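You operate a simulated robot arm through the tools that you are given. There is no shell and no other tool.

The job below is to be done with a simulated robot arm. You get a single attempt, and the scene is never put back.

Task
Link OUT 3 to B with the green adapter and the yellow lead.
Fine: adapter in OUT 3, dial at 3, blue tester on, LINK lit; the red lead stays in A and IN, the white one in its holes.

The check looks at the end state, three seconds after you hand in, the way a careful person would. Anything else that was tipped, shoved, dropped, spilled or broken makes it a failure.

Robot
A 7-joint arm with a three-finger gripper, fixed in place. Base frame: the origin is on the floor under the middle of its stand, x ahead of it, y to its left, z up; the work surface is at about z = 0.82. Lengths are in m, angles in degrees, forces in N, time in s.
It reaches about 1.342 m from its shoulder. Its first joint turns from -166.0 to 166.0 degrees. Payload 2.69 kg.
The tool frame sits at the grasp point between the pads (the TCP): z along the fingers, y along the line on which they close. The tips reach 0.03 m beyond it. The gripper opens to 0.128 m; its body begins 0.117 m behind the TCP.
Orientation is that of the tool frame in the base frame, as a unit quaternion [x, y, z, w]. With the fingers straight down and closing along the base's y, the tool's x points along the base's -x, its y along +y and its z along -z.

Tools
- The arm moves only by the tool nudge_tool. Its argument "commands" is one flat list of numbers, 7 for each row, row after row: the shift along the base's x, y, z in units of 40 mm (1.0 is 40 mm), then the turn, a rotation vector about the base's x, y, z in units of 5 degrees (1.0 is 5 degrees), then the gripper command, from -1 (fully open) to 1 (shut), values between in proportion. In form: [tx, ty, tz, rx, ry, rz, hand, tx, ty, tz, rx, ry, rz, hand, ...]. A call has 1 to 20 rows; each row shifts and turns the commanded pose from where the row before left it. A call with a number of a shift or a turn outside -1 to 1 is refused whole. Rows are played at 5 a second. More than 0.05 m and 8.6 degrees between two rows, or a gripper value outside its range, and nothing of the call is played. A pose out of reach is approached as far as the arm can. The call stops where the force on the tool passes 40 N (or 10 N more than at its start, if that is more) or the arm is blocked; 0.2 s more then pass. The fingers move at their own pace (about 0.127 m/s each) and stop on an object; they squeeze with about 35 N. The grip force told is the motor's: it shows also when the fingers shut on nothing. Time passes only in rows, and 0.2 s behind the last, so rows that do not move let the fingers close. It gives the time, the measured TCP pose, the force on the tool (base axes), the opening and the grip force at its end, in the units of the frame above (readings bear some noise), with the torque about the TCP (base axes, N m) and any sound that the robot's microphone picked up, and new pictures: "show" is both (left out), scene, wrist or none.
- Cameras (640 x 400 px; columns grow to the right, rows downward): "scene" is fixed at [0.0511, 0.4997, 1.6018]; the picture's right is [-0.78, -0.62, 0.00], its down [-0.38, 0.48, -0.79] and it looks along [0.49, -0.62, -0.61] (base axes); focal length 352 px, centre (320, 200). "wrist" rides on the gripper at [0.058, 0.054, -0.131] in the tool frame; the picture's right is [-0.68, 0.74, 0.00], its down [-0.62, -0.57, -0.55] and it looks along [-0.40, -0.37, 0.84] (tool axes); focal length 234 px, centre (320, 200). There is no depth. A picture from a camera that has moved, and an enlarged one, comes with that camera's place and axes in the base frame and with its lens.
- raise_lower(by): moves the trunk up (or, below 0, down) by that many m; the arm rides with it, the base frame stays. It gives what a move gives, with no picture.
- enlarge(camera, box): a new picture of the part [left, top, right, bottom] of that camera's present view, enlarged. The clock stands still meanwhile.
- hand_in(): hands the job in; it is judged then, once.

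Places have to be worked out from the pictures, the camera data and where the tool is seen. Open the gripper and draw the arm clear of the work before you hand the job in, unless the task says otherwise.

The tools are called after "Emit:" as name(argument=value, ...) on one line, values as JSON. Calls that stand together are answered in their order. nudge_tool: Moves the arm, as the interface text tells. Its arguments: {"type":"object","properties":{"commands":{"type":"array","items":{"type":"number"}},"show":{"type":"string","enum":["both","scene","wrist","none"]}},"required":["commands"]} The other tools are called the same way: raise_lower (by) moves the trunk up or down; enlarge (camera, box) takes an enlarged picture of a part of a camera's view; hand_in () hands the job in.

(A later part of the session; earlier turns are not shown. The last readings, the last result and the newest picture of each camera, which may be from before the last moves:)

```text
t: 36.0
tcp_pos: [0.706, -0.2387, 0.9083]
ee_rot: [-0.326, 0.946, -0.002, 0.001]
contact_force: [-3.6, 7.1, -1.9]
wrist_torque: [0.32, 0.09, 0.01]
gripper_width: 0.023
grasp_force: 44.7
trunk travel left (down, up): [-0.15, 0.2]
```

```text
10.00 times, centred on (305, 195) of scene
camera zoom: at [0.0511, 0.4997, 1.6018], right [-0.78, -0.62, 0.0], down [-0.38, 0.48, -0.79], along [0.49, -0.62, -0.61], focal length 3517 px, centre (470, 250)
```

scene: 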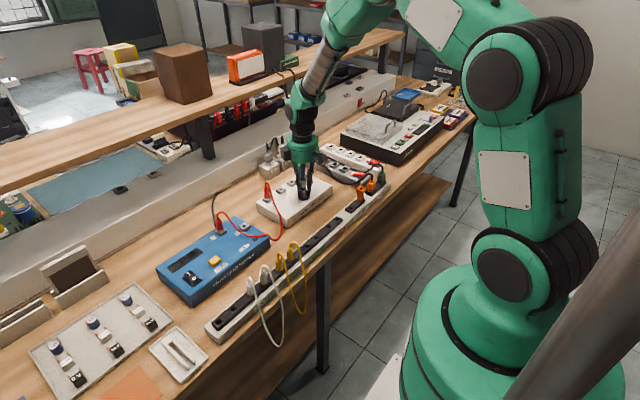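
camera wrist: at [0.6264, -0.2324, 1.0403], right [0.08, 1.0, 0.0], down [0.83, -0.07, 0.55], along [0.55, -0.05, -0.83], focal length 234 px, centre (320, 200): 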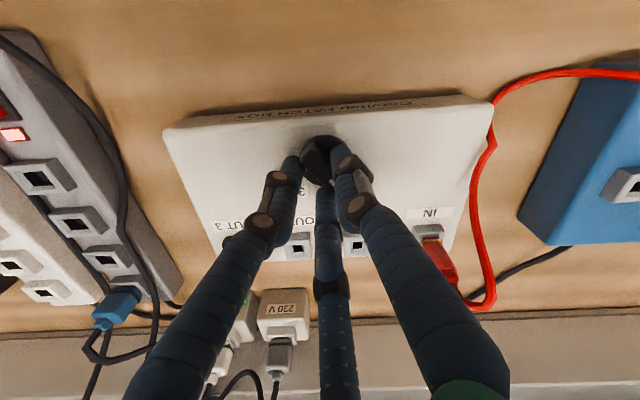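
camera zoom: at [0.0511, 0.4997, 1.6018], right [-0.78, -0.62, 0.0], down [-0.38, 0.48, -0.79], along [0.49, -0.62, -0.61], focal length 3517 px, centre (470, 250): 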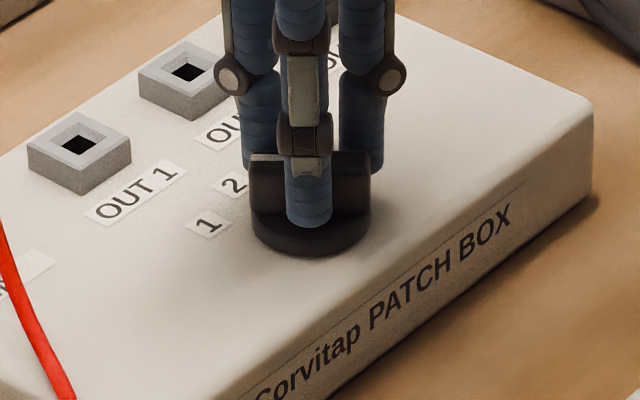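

It's now a solid, balanced grip on the bar (23 mm, 45 N). I start turning clockwise (−z) by 10° and check the knob follows.

Emit:
nudge_tool(commands=[0, 0, 0, 0, 0, -0.5, 0.72, 0, 0, 0, 0, 0, -0.5, 0.72, 0, 0, 0, 0, 0, -0.5, 0.72, 0, 0, 0, 0, 0, -0.5, 0.72, 0, 0, 0, 0, 0, 0, 0.72], show="wrist")

Emit:
enlarge(camera="wrist", box=[260, 110, 380, 230])

Emit:
enlarge(camera="scene", box=[285, 175, 325, 215])

```text
t: 37.2
tcp_pos: [0.7054, -0.2398, 0.908]
ee_rot: [-0.241, 0.97, -0.002, 0.0]
contact_force: [-7.7, -3.7, -10.1]
wrist_torque: [-0.18, 0.5, 0.04]
gripper_width: 0.0232
grasp_force: 45.1
trunk travel left (down, up): [-0.15, 0.2]
camera wrist: at [0.628, -0.2187, 1.0403], right [0.25, 0.97, 0.0], down [0.81, -0.21, 0.55], along [0.53, -0.14, -0.84], focal length 234 px, centre (320, 200)
```

wrist: 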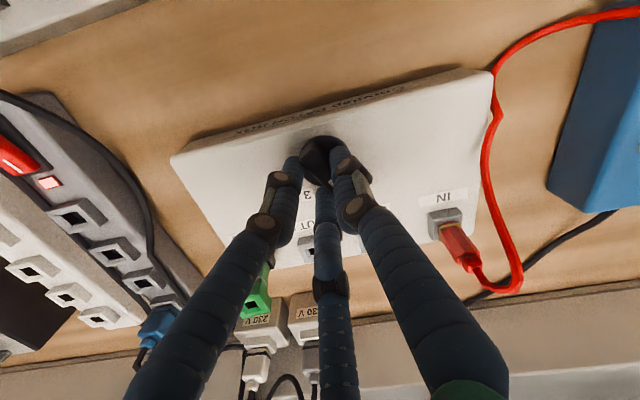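

```text
3.33 times, centred on (320, 170) of wrist
camera zoom: at [0.628, -0.2187, 1.0403], right [0.25, 0.97, 0.0], down [0.81, -0.21, 0.55], along [0.53, -0.14, -0.84], focal length 781 px, centre (320, 300)
```

zoom: 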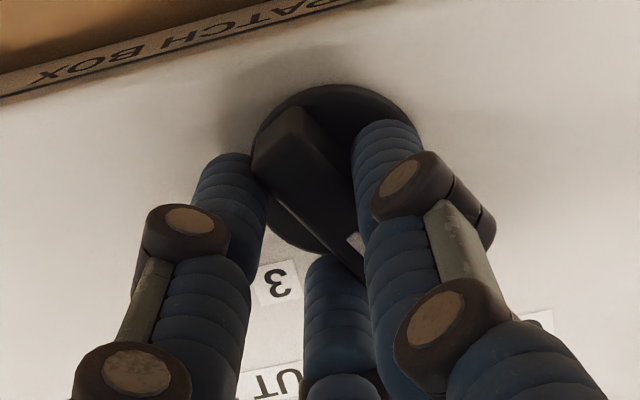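

```text
10.00 times, centred on (305, 195) of scene
camera zoom: at [0.0511, 0.4997, 1.6018], right [-0.78, -0.62, 0.0], down [-0.38, 0.48, -0.79], along [0.49, -0.62, -0.61], focal length 3517 px, centre (470, 250)
```

zoom: 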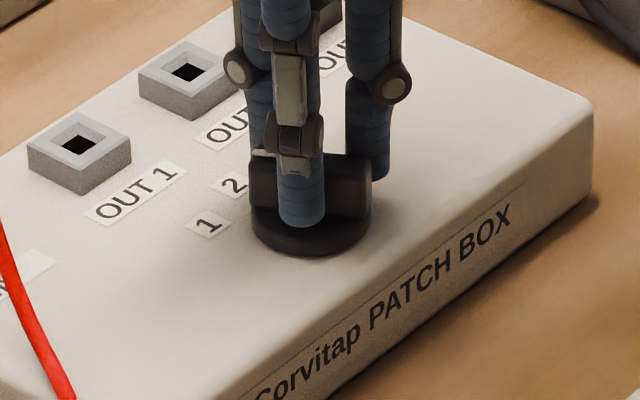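

The knob follows the tool (now at about 28°). I continue turning in 2.5° steps, watching forces.

Emit:
nudge_tool(commands=[0, 0, 0, 0, 0, -0.5, 0.72, 0, 0, 0, 0, 0, -0.5, 0.72, 0, 0, 0, 0, 0, -0.5, 0.72, 0, 0, 0, 0, 0, -0.5, 0.72, 0, 0, 0, 0, 0, -0.5, 0.72, 0, 0, 0, 0, 0, -0.5, 0.72, 0, 0, 0, 0, 0, 0, 0.72], show="none")

```text
t: 38.6
tcp_pos: [0.7041, -0.2392, 0.9084]
ee_rot: [-0.12, 0.993, -0.002, -0.001]
contact_force: [-7.4, -3.6, 9.1]
wrist_torque: [-0.32, 1.19, 0.03]
gripper_width: 0.0232
grasp_force: 44.9
trunk travel left (down, up): [-0.15, 0.2]
stopped in row 6: the force on the tool passed its limit at 41 N (the readings are from after the stop); the commanded pose is now the measured one
```

The force limit was reached at yaw ≈14°, the side load growing from a small axis offset. I look before re-centring.

Emit:
nudge_tool(commands=[-0.02, -0.02, 0, 0, 0, 0, 0.72, 0, 0, 0, 0, 0, 0, 0.72], show="wrist")

Emit:
enlarge(camera="wrist", box=[260, 110, 380, 230])

Emit:
enlarge(camera="scene", box=[285, 175, 325, 215])

```text
t: 39.2
tcp_pos: [0.7022, -0.2398, 0.9085]
ee_rot: [-0.121, 0.993, -0.001, 0.0]
contact_force: [-7.1, 7.1, 14.1]
wrist_torque: [0.21, 0.94, 0.04]
gripper_width: 0.0229
grasp_force: 45.0
trunk travel left (down, up): [-0.15, 0.2]
camera wrist: at [0.6346, -0.2009, 1.0404], right [0.48, 0.88, 0.0], down [0.73, -0.4, 0.55], along [0.48, -0.27, -0.84], focal length 234 px, centre (320, 200)
```

wrist: 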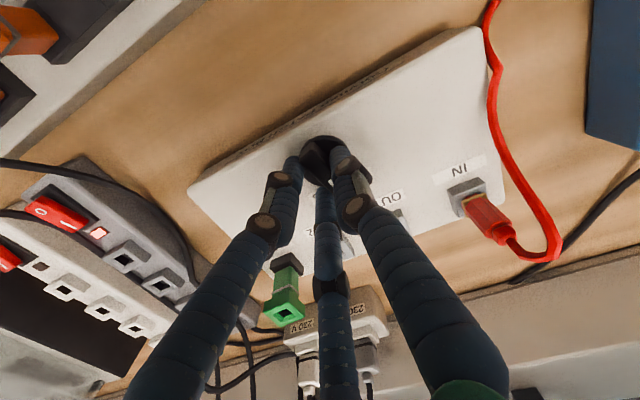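

```text
3.33 times, centred on (320, 170) of wrist
camera zoom: at [0.6346, -0.2009, 1.0404], right [0.48, 0.88, 0.0], down [0.73, -0.4, 0.55], along [0.48, -0.27, -0.84], focal length 781 px, centre (320, 300)
```

zoom: 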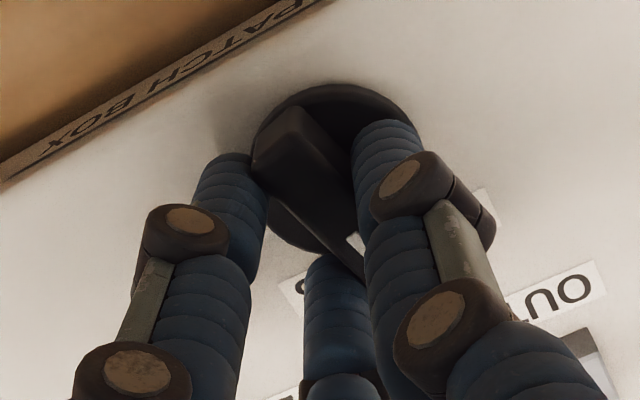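

```text
10.00 times, centred on (305, 195) of scene
camera zoom: at [0.0511, 0.4997, 1.6018], right [-0.78, -0.62, 0.0], down [-0.38, 0.48, -0.79], along [0.49, -0.62, -0.61], focal length 3517 px, centre (470, 250)
```

zoom: 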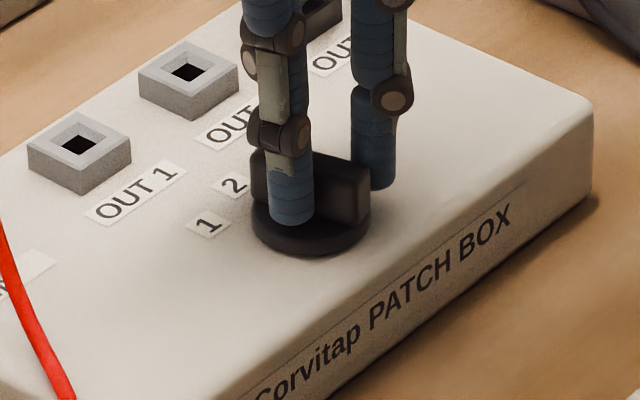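

The knob is at about 14° and turning properly. The two-finger side leans inward at the tips, so the TCP should orbit about 4.5 mm around the knob axis; I continue turning with a small −x drift to follow that.

Emit:
nudge_tool(commands=[-0.01, 0.01, 0, 0, 0, 0, 0.72, -0.006, 0, 0, 0, 0, -0.5, 0.72, -0.006, 0, 0, 0, 0, -0.5, 0.72, -0.006, 0, 0, 0, 0, -0.5, 0.72, -0.006, 0, 0, 0, 0, -0.5, 0.72, 0, 0, 0, 0, 0, 0, 0.72], show="none")

```text
t: 40.6
tcp_pos: [0.7033, -0.2402, 0.9087]
ee_rot: [-0.033, 0.999, -0.001, -0.001]
contact_force: [-0.6, 2.1, 11.1]
wrist_torque: [0.22, -0.07, 0.0]
gripper_width: 0.023
grasp_force: 45.3
trunk travel left (down, up): [-0.15, 0.2]
```

The forces stay low with this orbit (yaw ≈4°). I continue.

Emit:
nudge_tool(commands=[-0.006, 0.001, 0, 0, 0, -0.5, 0.72, -0.006, 0.001, 0, 0, 0, -0.5, 0.72, -0.006, 0.001, 0, 0, 0, -0.5, 0.72, -0.006, 0.001, 0, 0, 0, -0.5, 0.72, -0.006, 0.001, 0, 0, 0, -0.5, 0.72, -0.006, 0.001, 0, 0, 0, -0.5, 0.72, 0, 0, 0, 0, 0, 0, 0.72], show="wrist")

Emit:
enlarge(camera="scene", box=[285, 175, 325, 215])

Emit:
enlarge(camera="wrist", box=[260, 110, 380, 230])

```text
t: 42.2
tcp_pos: [0.7014, -0.2397, 0.9089]
ee_rot: [0.098, 0.995, -0.001, -0.002]
contact_force: [3.3, -2.9, 7.4]
wrist_torque: [0.07, -0.11, -0.01]
gripper_width: 0.0233
grasp_force: 44.6
trunk travel left (down, up): [-0.15, 0.2]
camera wrist: at [0.6553, -0.1752, 1.0404], right [0.81, 0.59, 0.0], down [0.5, -0.67, 0.55], along [0.32, -0.44, -0.84], focal length 234 px, centre (320, 200)
```

wrist: 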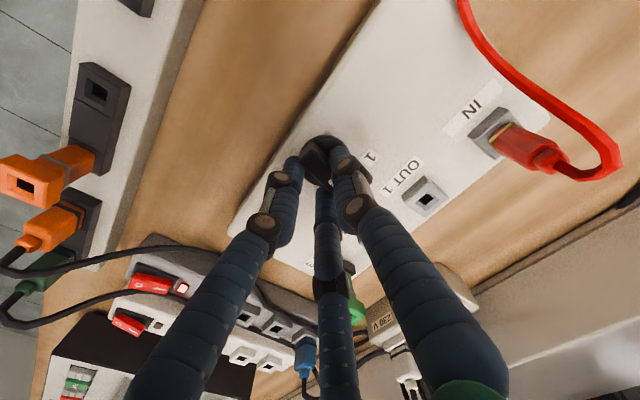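

```text
10.00 times, centred on (305, 195) of scene
camera zoom: at [0.0511, 0.4997, 1.6018], right [-0.78, -0.62, 0.0], down [-0.38, 0.48, -0.79], along [0.49, -0.62, -0.61], focal length 3517 px, centre (470, 250)
```

zoom: 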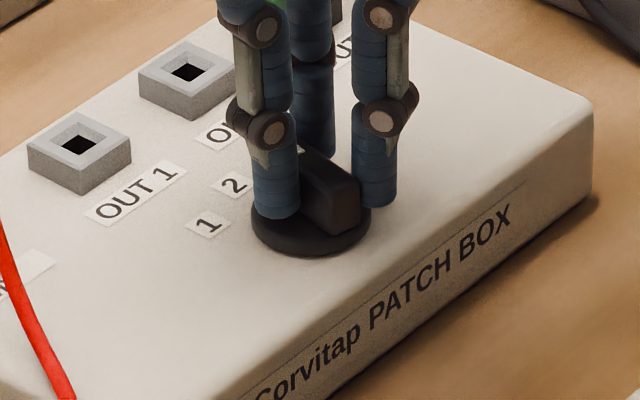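

```text
3.33 times, centred on (320, 170) of wrist
camera zoom: at [0.6553, -0.1752, 1.0404], right [0.81, 0.59, 0.0], down [0.5, -0.67, 0.55], along [0.32, -0.44, -0.84], focal length 781 px, centre (320, 300)
```

zoom: 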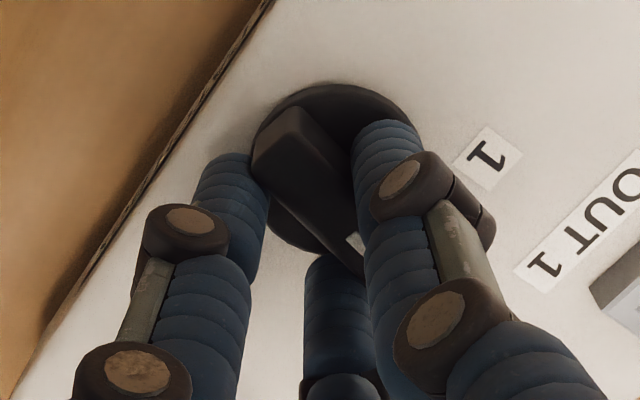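

The knob is at about −11° with low forces. I continue to about −38°, where label 3 is.

Emit:
nudge_tool(commands=[-0.006, 0.002, 0, 0, 0, -0.5, 0.72, -0.006, 0.002, 0, 0, 0, -0.5, 0.72, -0.006, 0.002, 0, 0, 0, -0.5, 0.72, -0.006, 0.002, 0, 0, 0, -0.5, 0.72, -0.006, 0.002, 0, 0, 0, -0.5, 0.72, -0.006, 0.002, 0, 0, 0, -0.5, 0.72, -0.005, 0.003, 0, 0, 0, -0.5, 0.72, -0.005, 0.003, 0, 0, 0, -0.5, 0.72, -0.005, 0.003, 0, 0, 0, -0.5, 0.72, -0.005, 0.003, 0, 0, 0, -0.5, 0.72, -0.005, 0.003, 0, 0, 0, -0.5, 0.72, 0, 0, 0, 0, 0, 0, 0.72], show="wrist")

Emit:
enlarge(camera="scene", box=[285, 175, 325, 215])

Emit:
enlarge(camera="wrist", box=[260, 110, 380, 230])

```text
t: 44.8
tcp_pos: [0.6994, -0.2393, 0.9088]
ee_rot: [0.331, 0.944, -0.001, -0.001]
contact_force: [5.1, -2.8, 25.1]
wrist_torque: [0.71, 0.47, -0.03]
gripper_width: 0.023
grasp_force: 45.6
trunk travel left (down, up): [-0.15, 0.2]
camera wrist: at [0.6878, -0.1598, 1.0403], right [0.99, 0.15, 0.0], down [0.13, -0.83, 0.55], along [0.08, -0.54, -0.84], focal length 234 px, centre (320, 200)
```

wrist: 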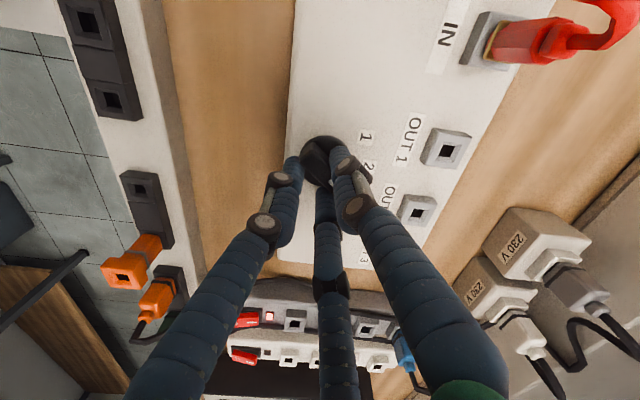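

```text
10.00 times, centred on (305, 195) of scene
camera zoom: at [0.0511, 0.4997, 1.6018], right [-0.78, -0.62, 0.0], down [-0.38, 0.48, -0.79], along [0.49, -0.62, -0.61], focal length 3517 px, centre (470, 250)
```

zoom: 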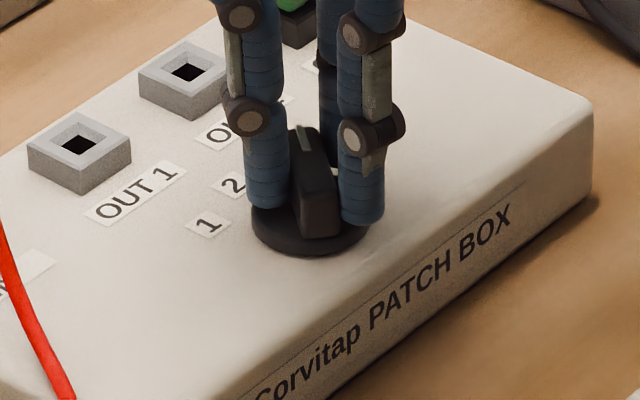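

```text
3.33 times, centred on (320, 170) of wrist
camera zoom: at [0.6878, -0.1598, 1.0403], right [0.99, 0.15, 0.0], down [0.13, -0.83, 0.55], along [0.08, -0.54, -0.84], focal length 781 px, centre (320, 300)
```

zoom: 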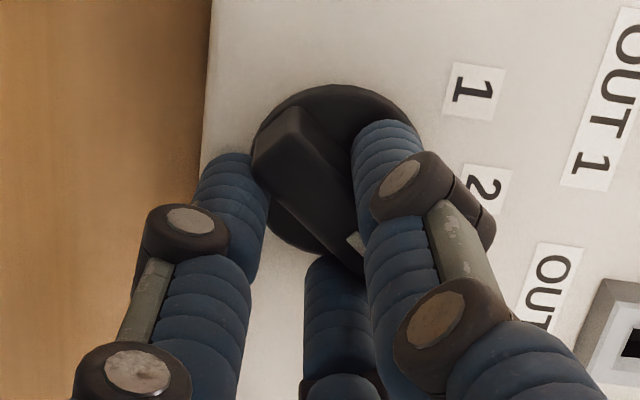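

The tool is at −38.7°. I release, rise straight up, and check that the pointer is on 3.

Emit:
nudge_tool(commands=[0, 0, 0, 0, 0, 0, 0.5, 0, 0, 0, 0, 0, 0, 0.31, 0, 0, 0.2, 0, 0, 0, 0.31, 0, 0, 0.7, 0, 0, 0, 0.31, 0, 0, 0.8, 0, 0, 0, 0.31, 0, 0, 0, 0, 0, 0, 0.31], show="wrist")

Emit:
enlarge(camera="wrist", box=[260, 90, 380, 210])

Emit:
enlarge(camera="scene", box=[285, 165, 335, 215])

```text
t: 46.2
tcp_pos: [0.6981, -0.2392, 0.9769]
ee_rot: [0.331, 0.944, -0.001, -0.001]
contact_force: [-0.6, -0.8, 0.5]
wrist_torque: [0.02, -0.02, -0.05]
gripper_width: 0.0441
grasp_force: 0.1
trunk travel left (down, up): [-0.15, 0.2]
camera wrist: at [0.6868, -0.1599, 1.1082], right [0.99, 0.15, 0.0], down [0.13, -0.83, 0.55], along [0.08, -0.54, -0.84], focal length 234 px, centre (320, 200)
```

wrist: 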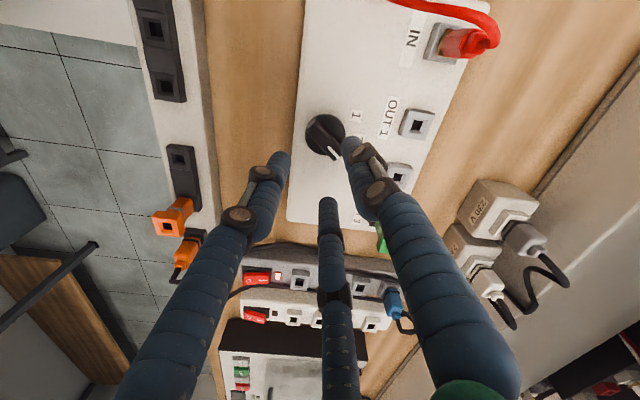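

```text
3.33 times, centred on (320, 150) of wrist
camera zoom: at [0.6868, -0.1599, 1.1082], right [0.99, 0.15, 0.0], down [0.13, -0.83, 0.55], along [0.08, -0.54, -0.84], focal length 781 px, centre (320, 367)
```

zoom: 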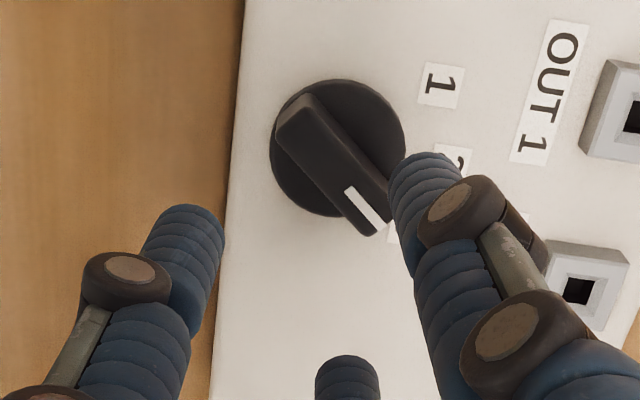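

```text
8.00 times, centred on (310, 190) of scene
camera zoom: at [0.0511, 0.4997, 1.6018], right [-0.78, -0.62, 0.0], down [-0.38, 0.48, -0.79], along [0.49, -0.62, -0.61], focal length 2814 px, centre (400, 280)
```

zoom: 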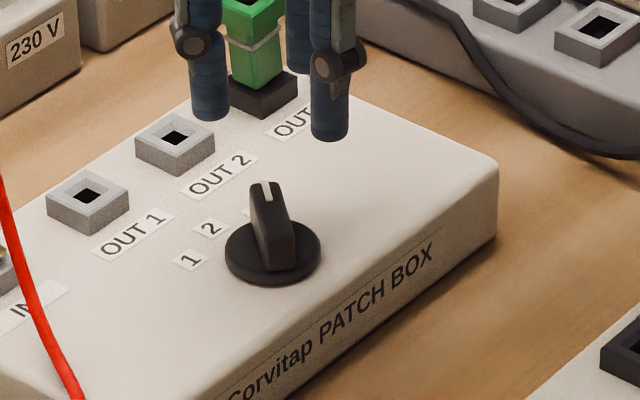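

The pointer appears on the 3 side, its label partly hidden. I rotate back to yaw 0 and move to a spot where the dial and its labels are unobstructed.

Emit:
nudge_tool(commands=[-0.244, 0.31, 0.32, 0, 0, 0.9675, -0.3, -0.244, 0.31, 0.32, 0, 0, 0.9675, -0.3, -0.244, 0.31, 0.32, 0, 0, 0.9675, -0.3, -0.244, 0.31, 0.32, 0, 0, 0.9675, -0.3, -0.244, 0.31, 0.32, 0, 0, 0.9675, -0.3, -0.244, 0.31, 0.32, 0, 0, 0.9675, -0.3, -0.244, 0.31, 0.32, 0, 0, 0.9675, -0.3, -0.244, 0.31, 0.32, 0, 0, 0.9675, -0.3, 0, 0, 0, 0, 0, 0, -0.3], show="wrist")

Emit:
enlarge(camera="wrist", box=[260, 120, 380, 240])

Emit:
enlarge(camera="scene", box=[280, 160, 340, 220])

```text
t: 48.2
tcp_pos: [0.6198, -0.1406, 1.0765]
ee_rot: [0.0, 1.0, -0.001, -0.002]
contact_force: [-1.3, -0.5, 0.5]
wrist_torque: [-0.04, -0.03, -0.01]
gripper_width: 0.0832
grasp_force: 0.0
trunk travel left (down, up): [-0.15, 0.2]
camera wrist: at [0.5611, -0.0858, 1.2089], right [0.68, 0.74, 0.0], down [0.62, -0.56, 0.55], along [0.4, -0.37, -0.84], focal length 234 px, centre (320, 200)
```

wrist: 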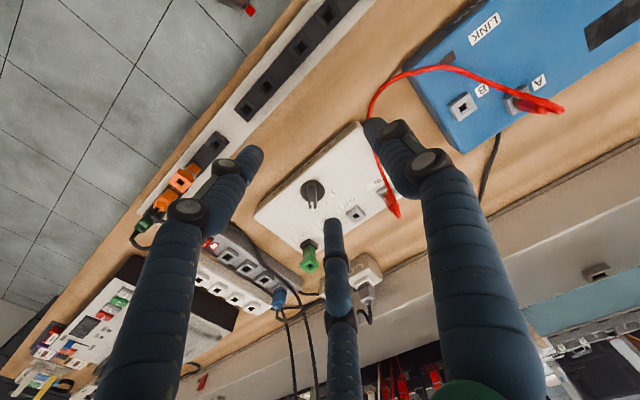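

```text
3.33 times, centred on (320, 180) of wrist
camera zoom: at [0.5611, -0.0858, 1.2089], right [0.68, 0.74, 0.0], down [0.62, -0.56, 0.55], along [0.4, -0.37, -0.84], focal length 781 px, centre (320, 267)
```

zoom: 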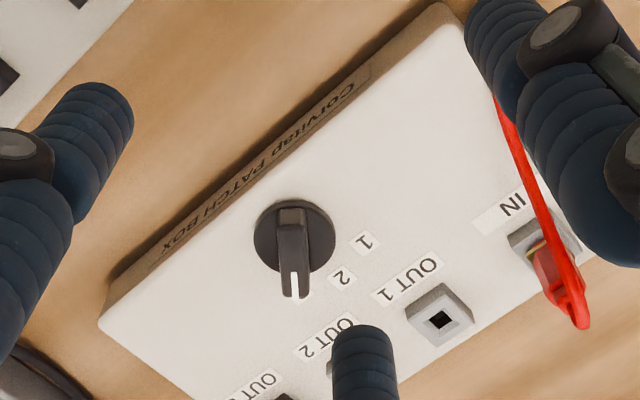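

```text
6.67 times, centred on (310, 190) of scene
camera zoom: at [0.0511, 0.4997, 1.6018], right [-0.78, -0.62, 0.0], down [-0.38, 0.48, -0.79], along [0.49, -0.62, -0.61], focal length 2345 px, centre (387, 267)
```

zoom: 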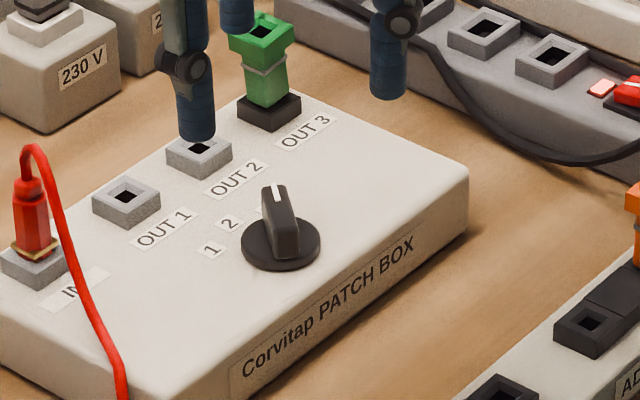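

The pointer rests at about −43° by three views, on label 3. Next I look at the tester's rocker switch: moving along +y at height, well clear of the red lead.

Emit:
nudge_tool(commands=[0, 0.98, 0, 0, 0, 0, -0.6, 0, 0.98, 0, 0, 0, 0, -0.6, 0, 0.98, 0, 0, 0, 0, -0.6, 0, 0.98, 0, 0, 0, 0, -0.6, 0, 0.98, 0, 0, 0, 0, -0.6, 0, 0.98, 0, 0, 0, 0, -0.6, 0, 0.98, 0, 0, 0, 0, -0.6, 0, 0.98, -0.2, 0, 0, 0, -0.6, 0, 0.98, -0.3, 0, 0, 0, -0.6, 0, 0.98, -0.3, 0, 0, 0, -0.6, 0, 0.98, -0.3, 0, 0, 0, -0.6, 0, 0, 0, 0, 0, 0, -0.6], show="wrist")

Emit:
enlarge(camera="wrist", box=[240, 120, 400, 260])

Emit:
enlarge(camera="scene", box=[150, 215, 280, 310])

```text
t: 50.8
tcp_pos: [0.6214, 0.2896, 1.0342]
ee_rot: [-0.001, 1.0, -0.002, -0.002]
contact_force: [0.4, -0.3, 0.2]
wrist_torque: [-0.03, -0.01, 0.01]
gripper_width: 0.1025
grasp_force: 0.1
trunk travel left (down, up): [-0.15, 0.2]
camera wrist: at [0.5631, 0.3446, 1.1664], right [0.68, 0.74, 0.0], down [0.62, -0.56, 0.55], along [0.4, -0.37, -0.84], focal length 234 px, centre (320, 200)
```

wrist: 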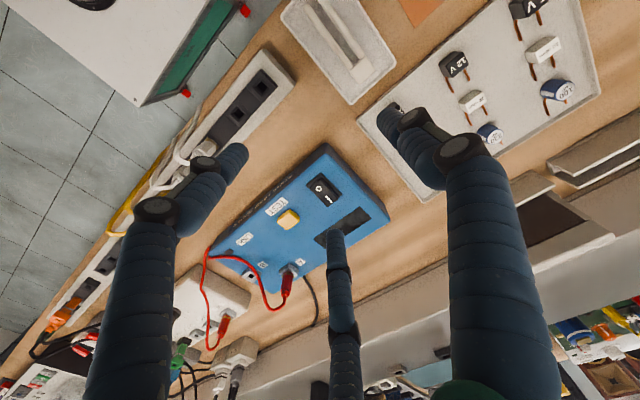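

```text
2.86 times, centred on (320, 190) of wrist
camera zoom: at [0.5631, 0.3446, 1.1664], right [0.68, 0.74, 0.0], down [0.62, -0.56, 0.55], along [0.4, -0.37, -0.84], focal length 669 px, centre (320, 229)
```

zoom: 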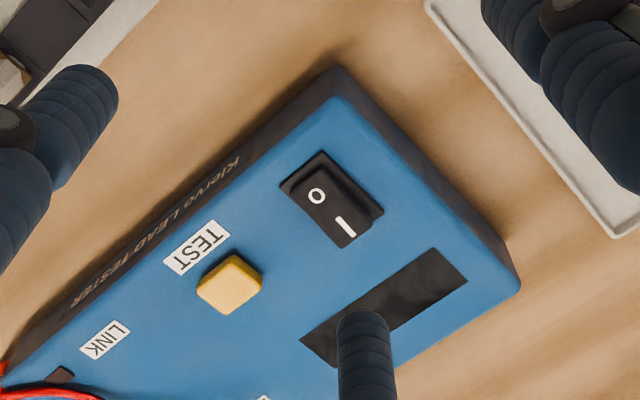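

```text
4.21 times, centred on (215, 262) of scene
camera zoom: at [0.0511, 0.4997, 1.6018], right [-0.78, -0.62, 0.0], down [-0.38, 0.48, -0.79], along [0.49, -0.62, -0.61], focal length 1481 px, centre (762, -63)
```

zoom: 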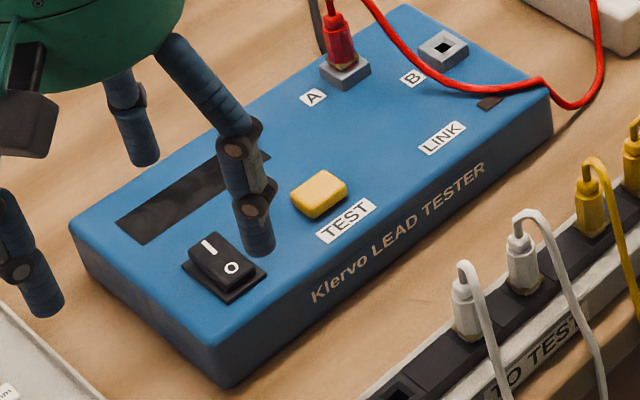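

The rocker is off: its I end (toward +x) is raised, at about (0.708, 0.228), with the tester top at z≈0.869. I'll press it with the single finger's tip, so I yaw +90° so that finger points to −x and position it above the I end.

Emit:
nudge_tool(commands=[0.155, -0.0856, 0, 0, 0, 1, 0.53, 0.155, -0.0856, 0, 0, 0, 1, 0.53, 0.155, -0.0856, 0, 0, 0, 1, 0.53, 0.155, -0.0856, 0, 0, 0, 1, 0.53, 0.155, -0.0856, 0, 0, 0, 1, 0.53, 0.155, -0.0856, 0, 0, 0, 1, 0.53, 0.155, -0.0856, 0, 0, 0, 1, 0.53, 0.155, -0.0856, 0, 0, 0, 1, 0.53, 0.155, -0.0856, 0, 0, 0, 1, 0.53, 0.155, -0.0856, 0, 0, 0, 1, 0.53, 0.155, -0.0856, 0, 0, 0, 1, 0.53, 0.155, -0.0856, 0, 0, 0, 1, 0.53, 0.155, -0.0856, 0, 0, 0, 1, 0.53, 0.155, -0.0856, 0, 0, 0, 1, 0.53, 0.155, -0.0856, 0, 0, 0, 1, 0.53, 0.155, -0.0856, 0, 0, 0, 1, 0.53, 0.155, -0.0856, -0.4, 0, 0, 1, 0.53, 0.155, -0.0856, -0.4, 0, 0, 1, 0.53, 0, 0, 0, 0, 0, 0, 0.53], show="both")

Emit:
enlarge(camera="wrist", box=[240, 80, 400, 220])

Emit:
enlarge(camera="scene", box=[140, 200, 260, 320])

```text
t: 54.8
tcp_pos: [0.734, 0.2298, 1.0015]
ee_rot: [0.708, -0.706, 0.002, 0.001]
contact_force: [0.2, -0.1, 0.6]
wrist_torque: [0.03, 0.04, -0.04]
gripper_width: 0.0302
grasp_force: 0.1
trunk travel left (down, up): [-0.15, 0.2]
camera wrist: at [0.6806, 0.1721, 1.1333], right [-0.74, 0.68, 0.0], down [0.56, 0.62, 0.55], along [0.37, 0.4, -0.84], focal length 234 px, centre (320, 200)
```

scene: 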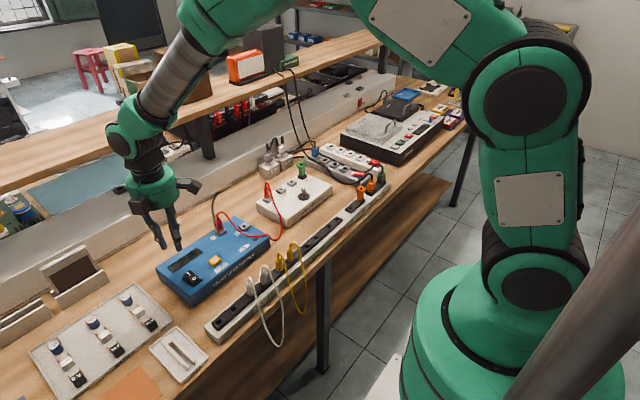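
wrist: 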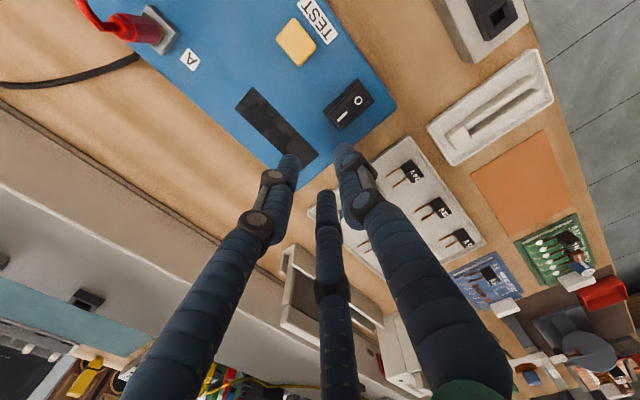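

```text
2.86 times, centred on (320, 150) of wrist
camera zoom: at [0.6806, 0.1721, 1.1333], right [-0.74, 0.68, 0.0], down [0.56, 0.62, 0.55], along [0.37, 0.4, -0.84], focal length 669 px, centre (320, 343)
```

zoom: 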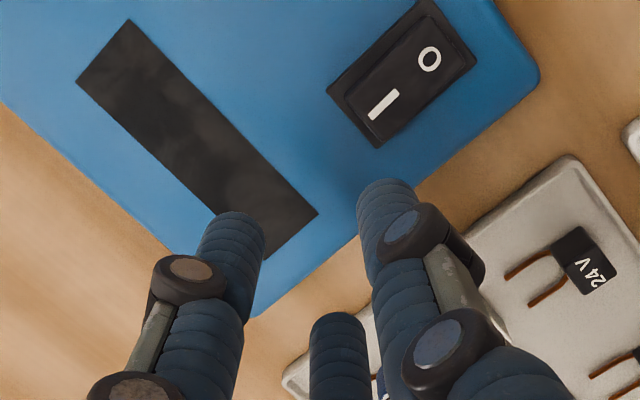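

```text
3.33 times, centred on (200, 260) of scene
camera zoom: at [0.0511, 0.4997, 1.6018], right [-0.78, -0.62, 0.0], down [-0.38, 0.48, -0.79], along [0.49, -0.62, -0.61], focal length 1172 px, centre (720, 0)
```

zoom: 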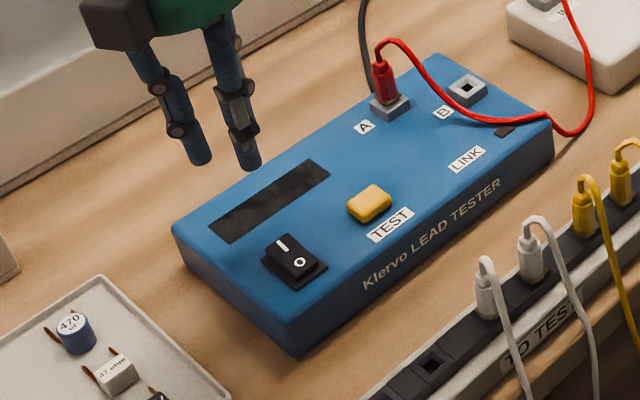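

The tip of the single finger is lined up about 1 mm from the I end. I descend to just above the switch first.

Emit:
nudge_tool(commands=[-0.03, 0, -0.9, 0, 0, 0, 0.53, 0, 0, -0.9, 0, 0, 0, 0.53, 0, 0, 0, 0, 0, 0, 0.53], show="wrist")

Emit:
enlarge(camera="wrist", box=[260, 60, 400, 200])

Emit:
enlarge(camera="scene", box=[160, 240, 240, 310])

```text
t: 55.6
tcp_pos: [0.7347, 0.2306, 0.9277]
ee_rot: [-0.707, 0.707, -0.001, 0.0]
contact_force: [-0.4, 0.3, -0.2]
wrist_torque: [-0.03, 0.05, 0.01]
gripper_width: 0.0302
grasp_force: 0.0
trunk travel left (down, up): [-0.15, 0.2]
camera wrist: at [0.6798, 0.1722, 1.0603], right [-0.74, 0.68, 0.0], down [0.56, 0.62, 0.55], along [0.37, 0.4, -0.84], focal length 234 px, centre (320, 200)
```

wrist: 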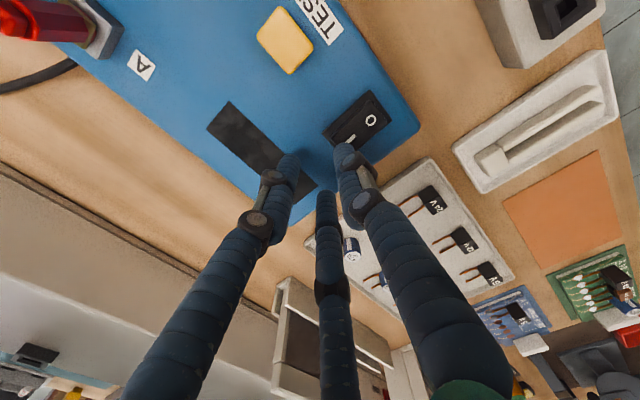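

```text
2.86 times, centred on (330, 130) of wrist
camera zoom: at [0.6798, 0.1722, 1.0603], right [-0.74, 0.68, 0.0], down [0.56, 0.62, 0.55], along [0.37, 0.4, -0.84], focal length 669 px, centre (291, 400)
```

zoom: 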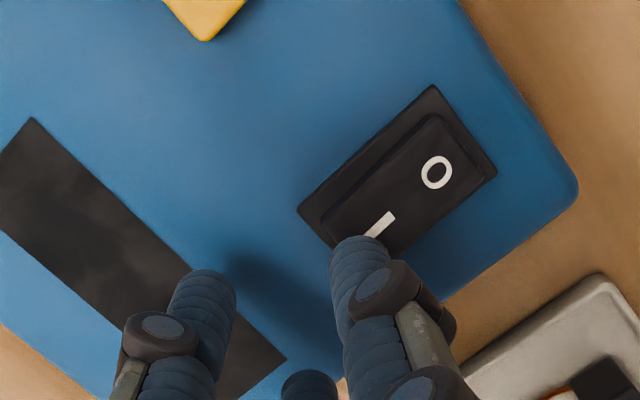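

```text
5.71 times, centred on (200, 275) of scene
camera zoom: at [0.0511, 0.4997, 1.6018], right [-0.78, -0.62, 0.0], down [-0.38, 0.48, -0.79], along [0.49, -0.62, -0.61], focal length 2010 px, centre (1006, -229)
```

zoom: 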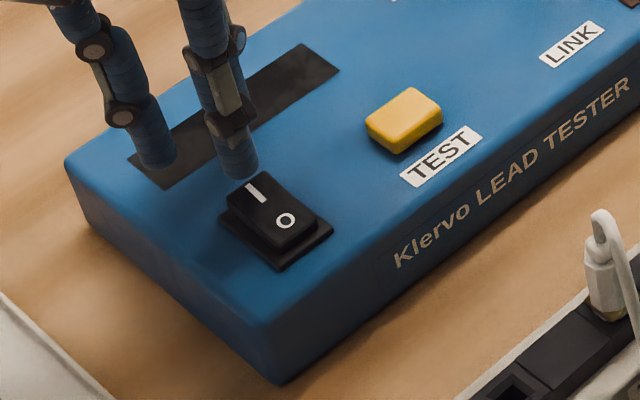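

The tip is above the I end. I go down in 2 mm steps watching for contact.

Emit:
nudge_tool(commands=[0, 0, -0.1, 0, 0, 0, 0.53, 0, 0, -0.1, 0, 0, 0, 0.53, 0, 0, -0.05, 0, 0, 0, 0.53, 0, 0, -0.05, 0, 0, 0, 0.53, 0, 0, -0.05, 0, 0, 0, 0.53, 0, 0, -0.05, 0, 0, 0, 0.53, 0, 0, 0, 0, 0, 0, 0.53], show="scene")

Emit:
enlarge(camera="scene", box=[160, 240, 240, 310])

```text
t: 57.2
tcp_pos: [0.7328, 0.2304, 0.9145]
ee_rot: [-0.707, 0.707, -0.002, 0.0]
contact_force: [0.0, -0.8, 3.0]
wrist_torque: [-0.05, 0.11, 0.02]
gripper_width: 0.0303
grasp_force: 0.0
trunk travel left (down, up): [-0.15, 0.2]
heard: click
```

scene: 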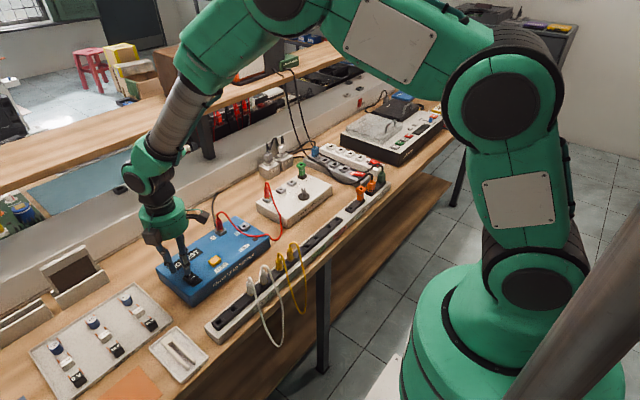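

```text
5.71 times, centred on (200, 275) of scene
camera zoom: at [0.0511, 0.4997, 1.6018], right [-0.78, -0.62, 0.0], down [-0.38, 0.48, -0.79], along [0.49, -0.62, -0.61], focal length 2010 px, centre (1006, -229)
```

zoom: 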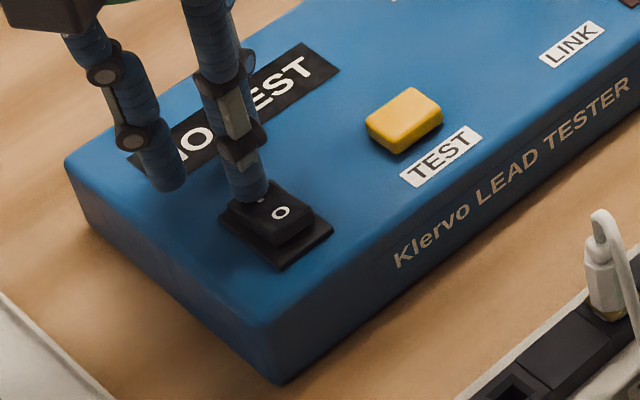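

A click was heard and the display now reads "NO TEST", so the tester is on. I rise and return to yaw 0, moving to look at socket B and the red lead near it.

Emit:
nudge_tool(commands=[0, 0, 0.9, 0, 0, 0, 0.4, 0, 0, 1, 0, 0, 0, 0, 0, 0, 1, 0, 0, 0, -0.4, -0.13, -0.2, 0, 0, 0, -1, -0.6, -0.13, -0.2, 0, 0, 0, -1, -0.6, -0.13, -0.2, 0, 0, 0, -1, -0.6, -0.13, -0.2, 0, 0, 0, -1, -0.6, -0.13, -0.2, 0, 0, 0, -1, -0.6, -0.13, -0.2, 0, 0, 0, -1, -0.6, -0.13, -0.2, 0, 0, 0, -1, -0.6, -0.13, -0.2, 0, 0, 0, -1, -0.6, -0.13, -0.2, 0, 0, 0, -1, -0.6, -0.13, -0.2, 0, 0, 0, -1, -0.6], show="none")

Emit:
nudge_tool(commands=[-0.13, -0.19, 0, 0, 0, -1, -0.6, -0.13, -0.19, 0, 0, 0, -1, -0.6, -0.13, -0.19, 0, 0, 0, -1, -0.6, -0.13, -0.19, 0, 0, 0, -1, -0.6, -0.13, -0.19, 0, 0, 0, -1, -0.6, -0.13, -0.19, 0, 0, 0, -1, -0.6, -0.13, -0.19, 0, 0, 0, -1, -0.6, -0.13, -0.19, 0, 0, 0, -1, -0.6, 0, 0, 0, 0, 0, 0, -0.6], show="both")

Emit:
enlarge(camera="wrist", box=[240, 100, 400, 260])

Emit:
enlarge(camera="scene", box=[190, 200, 290, 290])

```text
t: 60.0
tcp_pos: [0.6782, 0.1509, 1.0298]
ee_rot: [-0.341, 0.94, -0.001, -0.001]
contact_force: [-0.2, -0.5, 0.1]
wrist_torque: [0.07, -0.03, -0.02]
gripper_width: 0.1022
grasp_force: 0.0
trunk travel left (down, up): [-0.15, 0.2]
```

```text
t: 62.0
tcp_pos: [0.6376, 0.0895, 1.0277]
ee_rot: [0.0, 1.0, -0.001, -0.002]
contact_force: [-0.3, 0.5, -1.2]
wrist_torque: [0.02, 0.0, 0.0]
gripper_width: 0.1022
grasp_force: 0.0
trunk travel left (down, up): [-0.15, 0.2]
camera wrist: at [0.5798, 0.1439, 1.1619], right [0.68, 0.74, 0.0], down [0.62, -0.56, 0.55], along [0.4, -0.37, -0.84], focal length 234 px, centre (320, 200)
```

scene: 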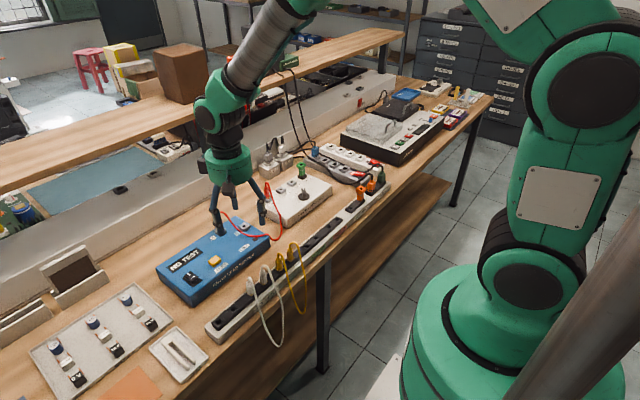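
wrist: 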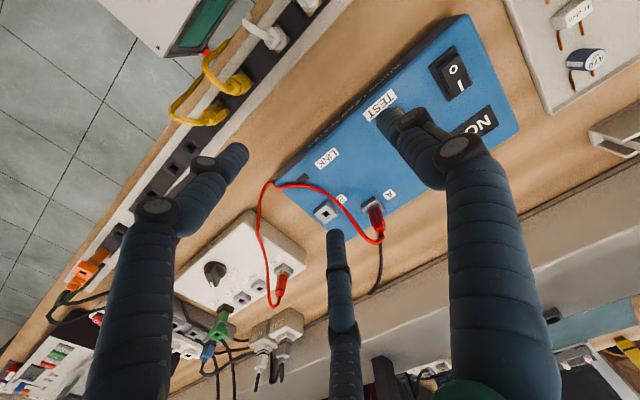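

```text
2.50 times, centred on (320, 180) of wrist
camera zoom: at [0.5798, 0.1439, 1.1619], right [0.68, 0.74, 0.0], down [0.62, -0.56, 0.55], along [0.4, -0.37, -0.84], focal length 585 px, centre (320, 250)
```

zoom: 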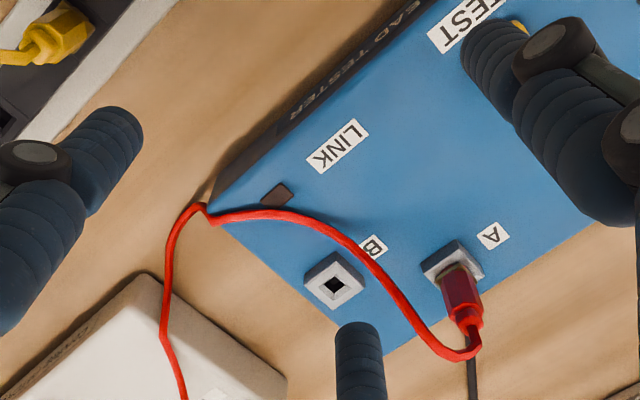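

```text
4.44 times, centred on (240, 245) of scene
camera zoom: at [0.0511, 0.4997, 1.6018], right [-0.78, -0.62, 0.0], down [-0.38, 0.48, -0.79], along [0.49, -0.62, -0.61], focal length 1563 px, centre (676, 0)
```

zoom: 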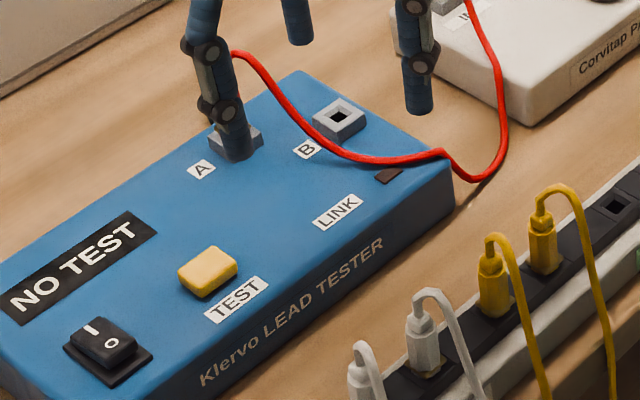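

The red lead passes B about 29 mm away on its +y side, at z≈0.885, and B itself is near (0.739, 0.009, 0.877). Next I look closely at the yellow plugs in the rack.

Emit:
nudge_tool(commands=[-0.9, 0.1, 0, 0, 0, 0, -0.6, -0.9, 0.1, 0, 0, 0, 0, -0.6, -0.9, 0.1, 0, 0, 0, 0, -0.6, -0.9, 0.1, 0, 0, 0, 0, -0.6, -0.8, 0.1, 0, 0, 0, 0, -0.6, 0, 0, 0, 0, 0, 0, -0.6], show="wrist")

Emit:
enlarge(camera="wrist", box=[250, 110, 390, 250])

Emit:
enlarge(camera="scene", box=[250, 235, 320, 305])

```text
t: 63.4
tcp_pos: [0.4613, 0.1116, 1.0307]
ee_rot: [-0.001, 1.0, -0.001, -0.001]
contact_force: [-0.3, -0.5, -0.1]
wrist_torque: [0.01, -0.09, 0.01]
gripper_width: 0.1022
grasp_force: 0.0
trunk travel left (down, up): [-0.15, 0.2]
camera wrist: at [0.4036, 0.1659, 1.1625], right [0.68, 0.74, 0.0], down [0.62, -0.56, 0.55], along [0.4, -0.37, -0.84], focal length 234 px, centre (320, 200)
```

wrist: 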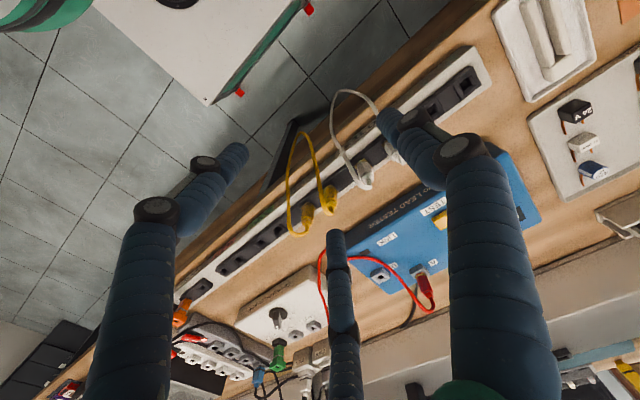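

```text
2.86 times, centred on (320, 180) of wrist
camera zoom: at [0.4036, 0.1659, 1.1625], right [0.68, 0.74, 0.0], down [0.62, -0.56, 0.55], along [0.4, -0.37, -0.84], focal length 669 px, centre (320, 257)
```

zoom: 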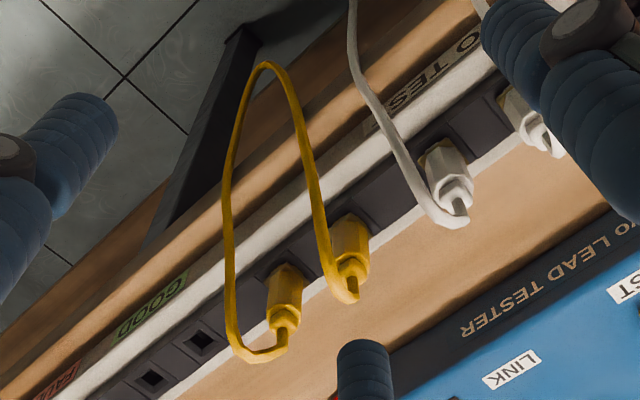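

```text
5.71 times, centred on (285, 270) of scene
camera zoom: at [0.0511, 0.4997, 1.6018], right [-0.78, -0.62, 0.0], down [-0.38, 0.48, -0.79], along [0.49, -0.62, -0.61], focal length 2010 px, centre (520, -200)
```

zoom: 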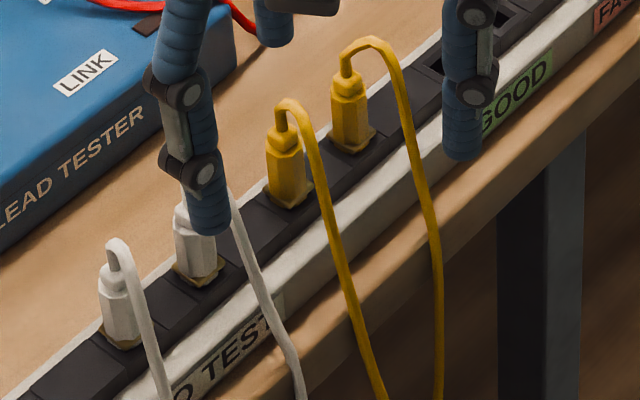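

The plugs have roughly 17 mm bodies from z≈0.865 to 0.898 with a collar and cable above that bends to −x; Y1 is at about (0.542, 0.059) and Y2 43 mm away at y≈0.0155. I hover over Y1 with the gripper pre-shaped to 26 mm (yaw 0, so the cable passes between the finger sides).

Emit:
nudge_tool(commands=[0.7, -0.44, -0.1, 0, 0, 0, 0.594, 0.7, -0.44, -0.2, 0, 0, 0, 0.594, 0.65, -0.42, -0.3, 0, 0, 0, 0.594, 0, 0, 0, 0, 0, 0, 0.594, 0, 0, 0, 0, 0, 0, 0.594], show="both")

Emit:
enlarge(camera="wrist", box=[260, 70, 380, 190])

Emit:
enlarge(camera="scene", box=[250, 225, 320, 295])

```text
t: 64.6
tcp_pos: [0.5422, 0.0572, 1.0068]
ee_rot: [-0.001, 1.0, 0.0, -0.002]
contact_force: [0.4, 0.0, 0.2]
wrist_torque: [0.04, 0.0, -0.01]
gripper_width: 0.0261
grasp_force: 0.0
trunk travel left (down, up): [-0.15, 0.2]
camera wrist: at [0.4852, 0.1121, 1.1389], right [0.68, 0.74, 0.0], down [0.62, -0.56, 0.55], along [0.4, -0.37, -0.84], focal length 234 px, centre (320, 200)
```

scene: 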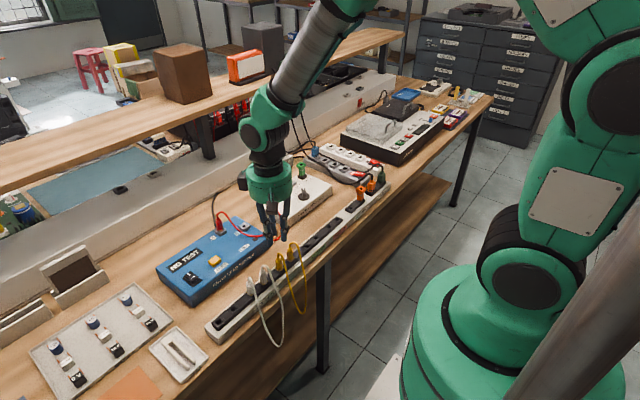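
wrist: 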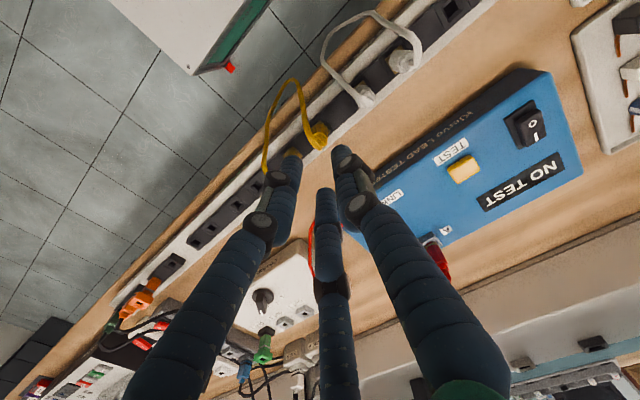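

```text
3.33 times, centred on (320, 130) of wrist
camera zoom: at [0.4852, 0.1121, 1.1389], right [0.68, 0.74, 0.0], down [0.62, -0.56, 0.55], along [0.4, -0.37, -0.84], focal length 781 px, centre (320, 433)
```

zoom: 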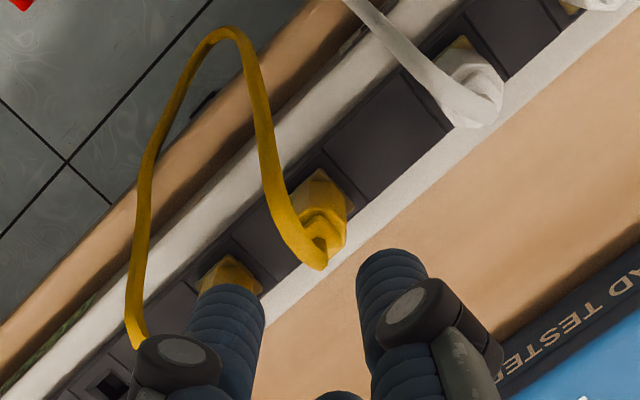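

```text
5.71 times, centred on (285, 260) of scene
camera zoom: at [0.0511, 0.4997, 1.6018], right [-0.78, -0.62, 0.0], down [-0.38, 0.48, -0.79], along [0.49, -0.62, -0.61], focal length 2010 px, centre (520, -143)
```

zoom: 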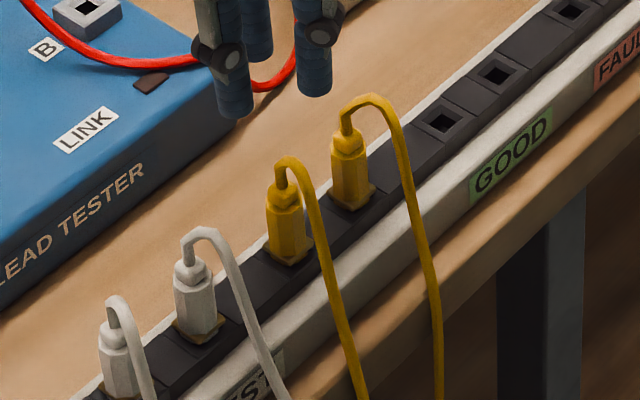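

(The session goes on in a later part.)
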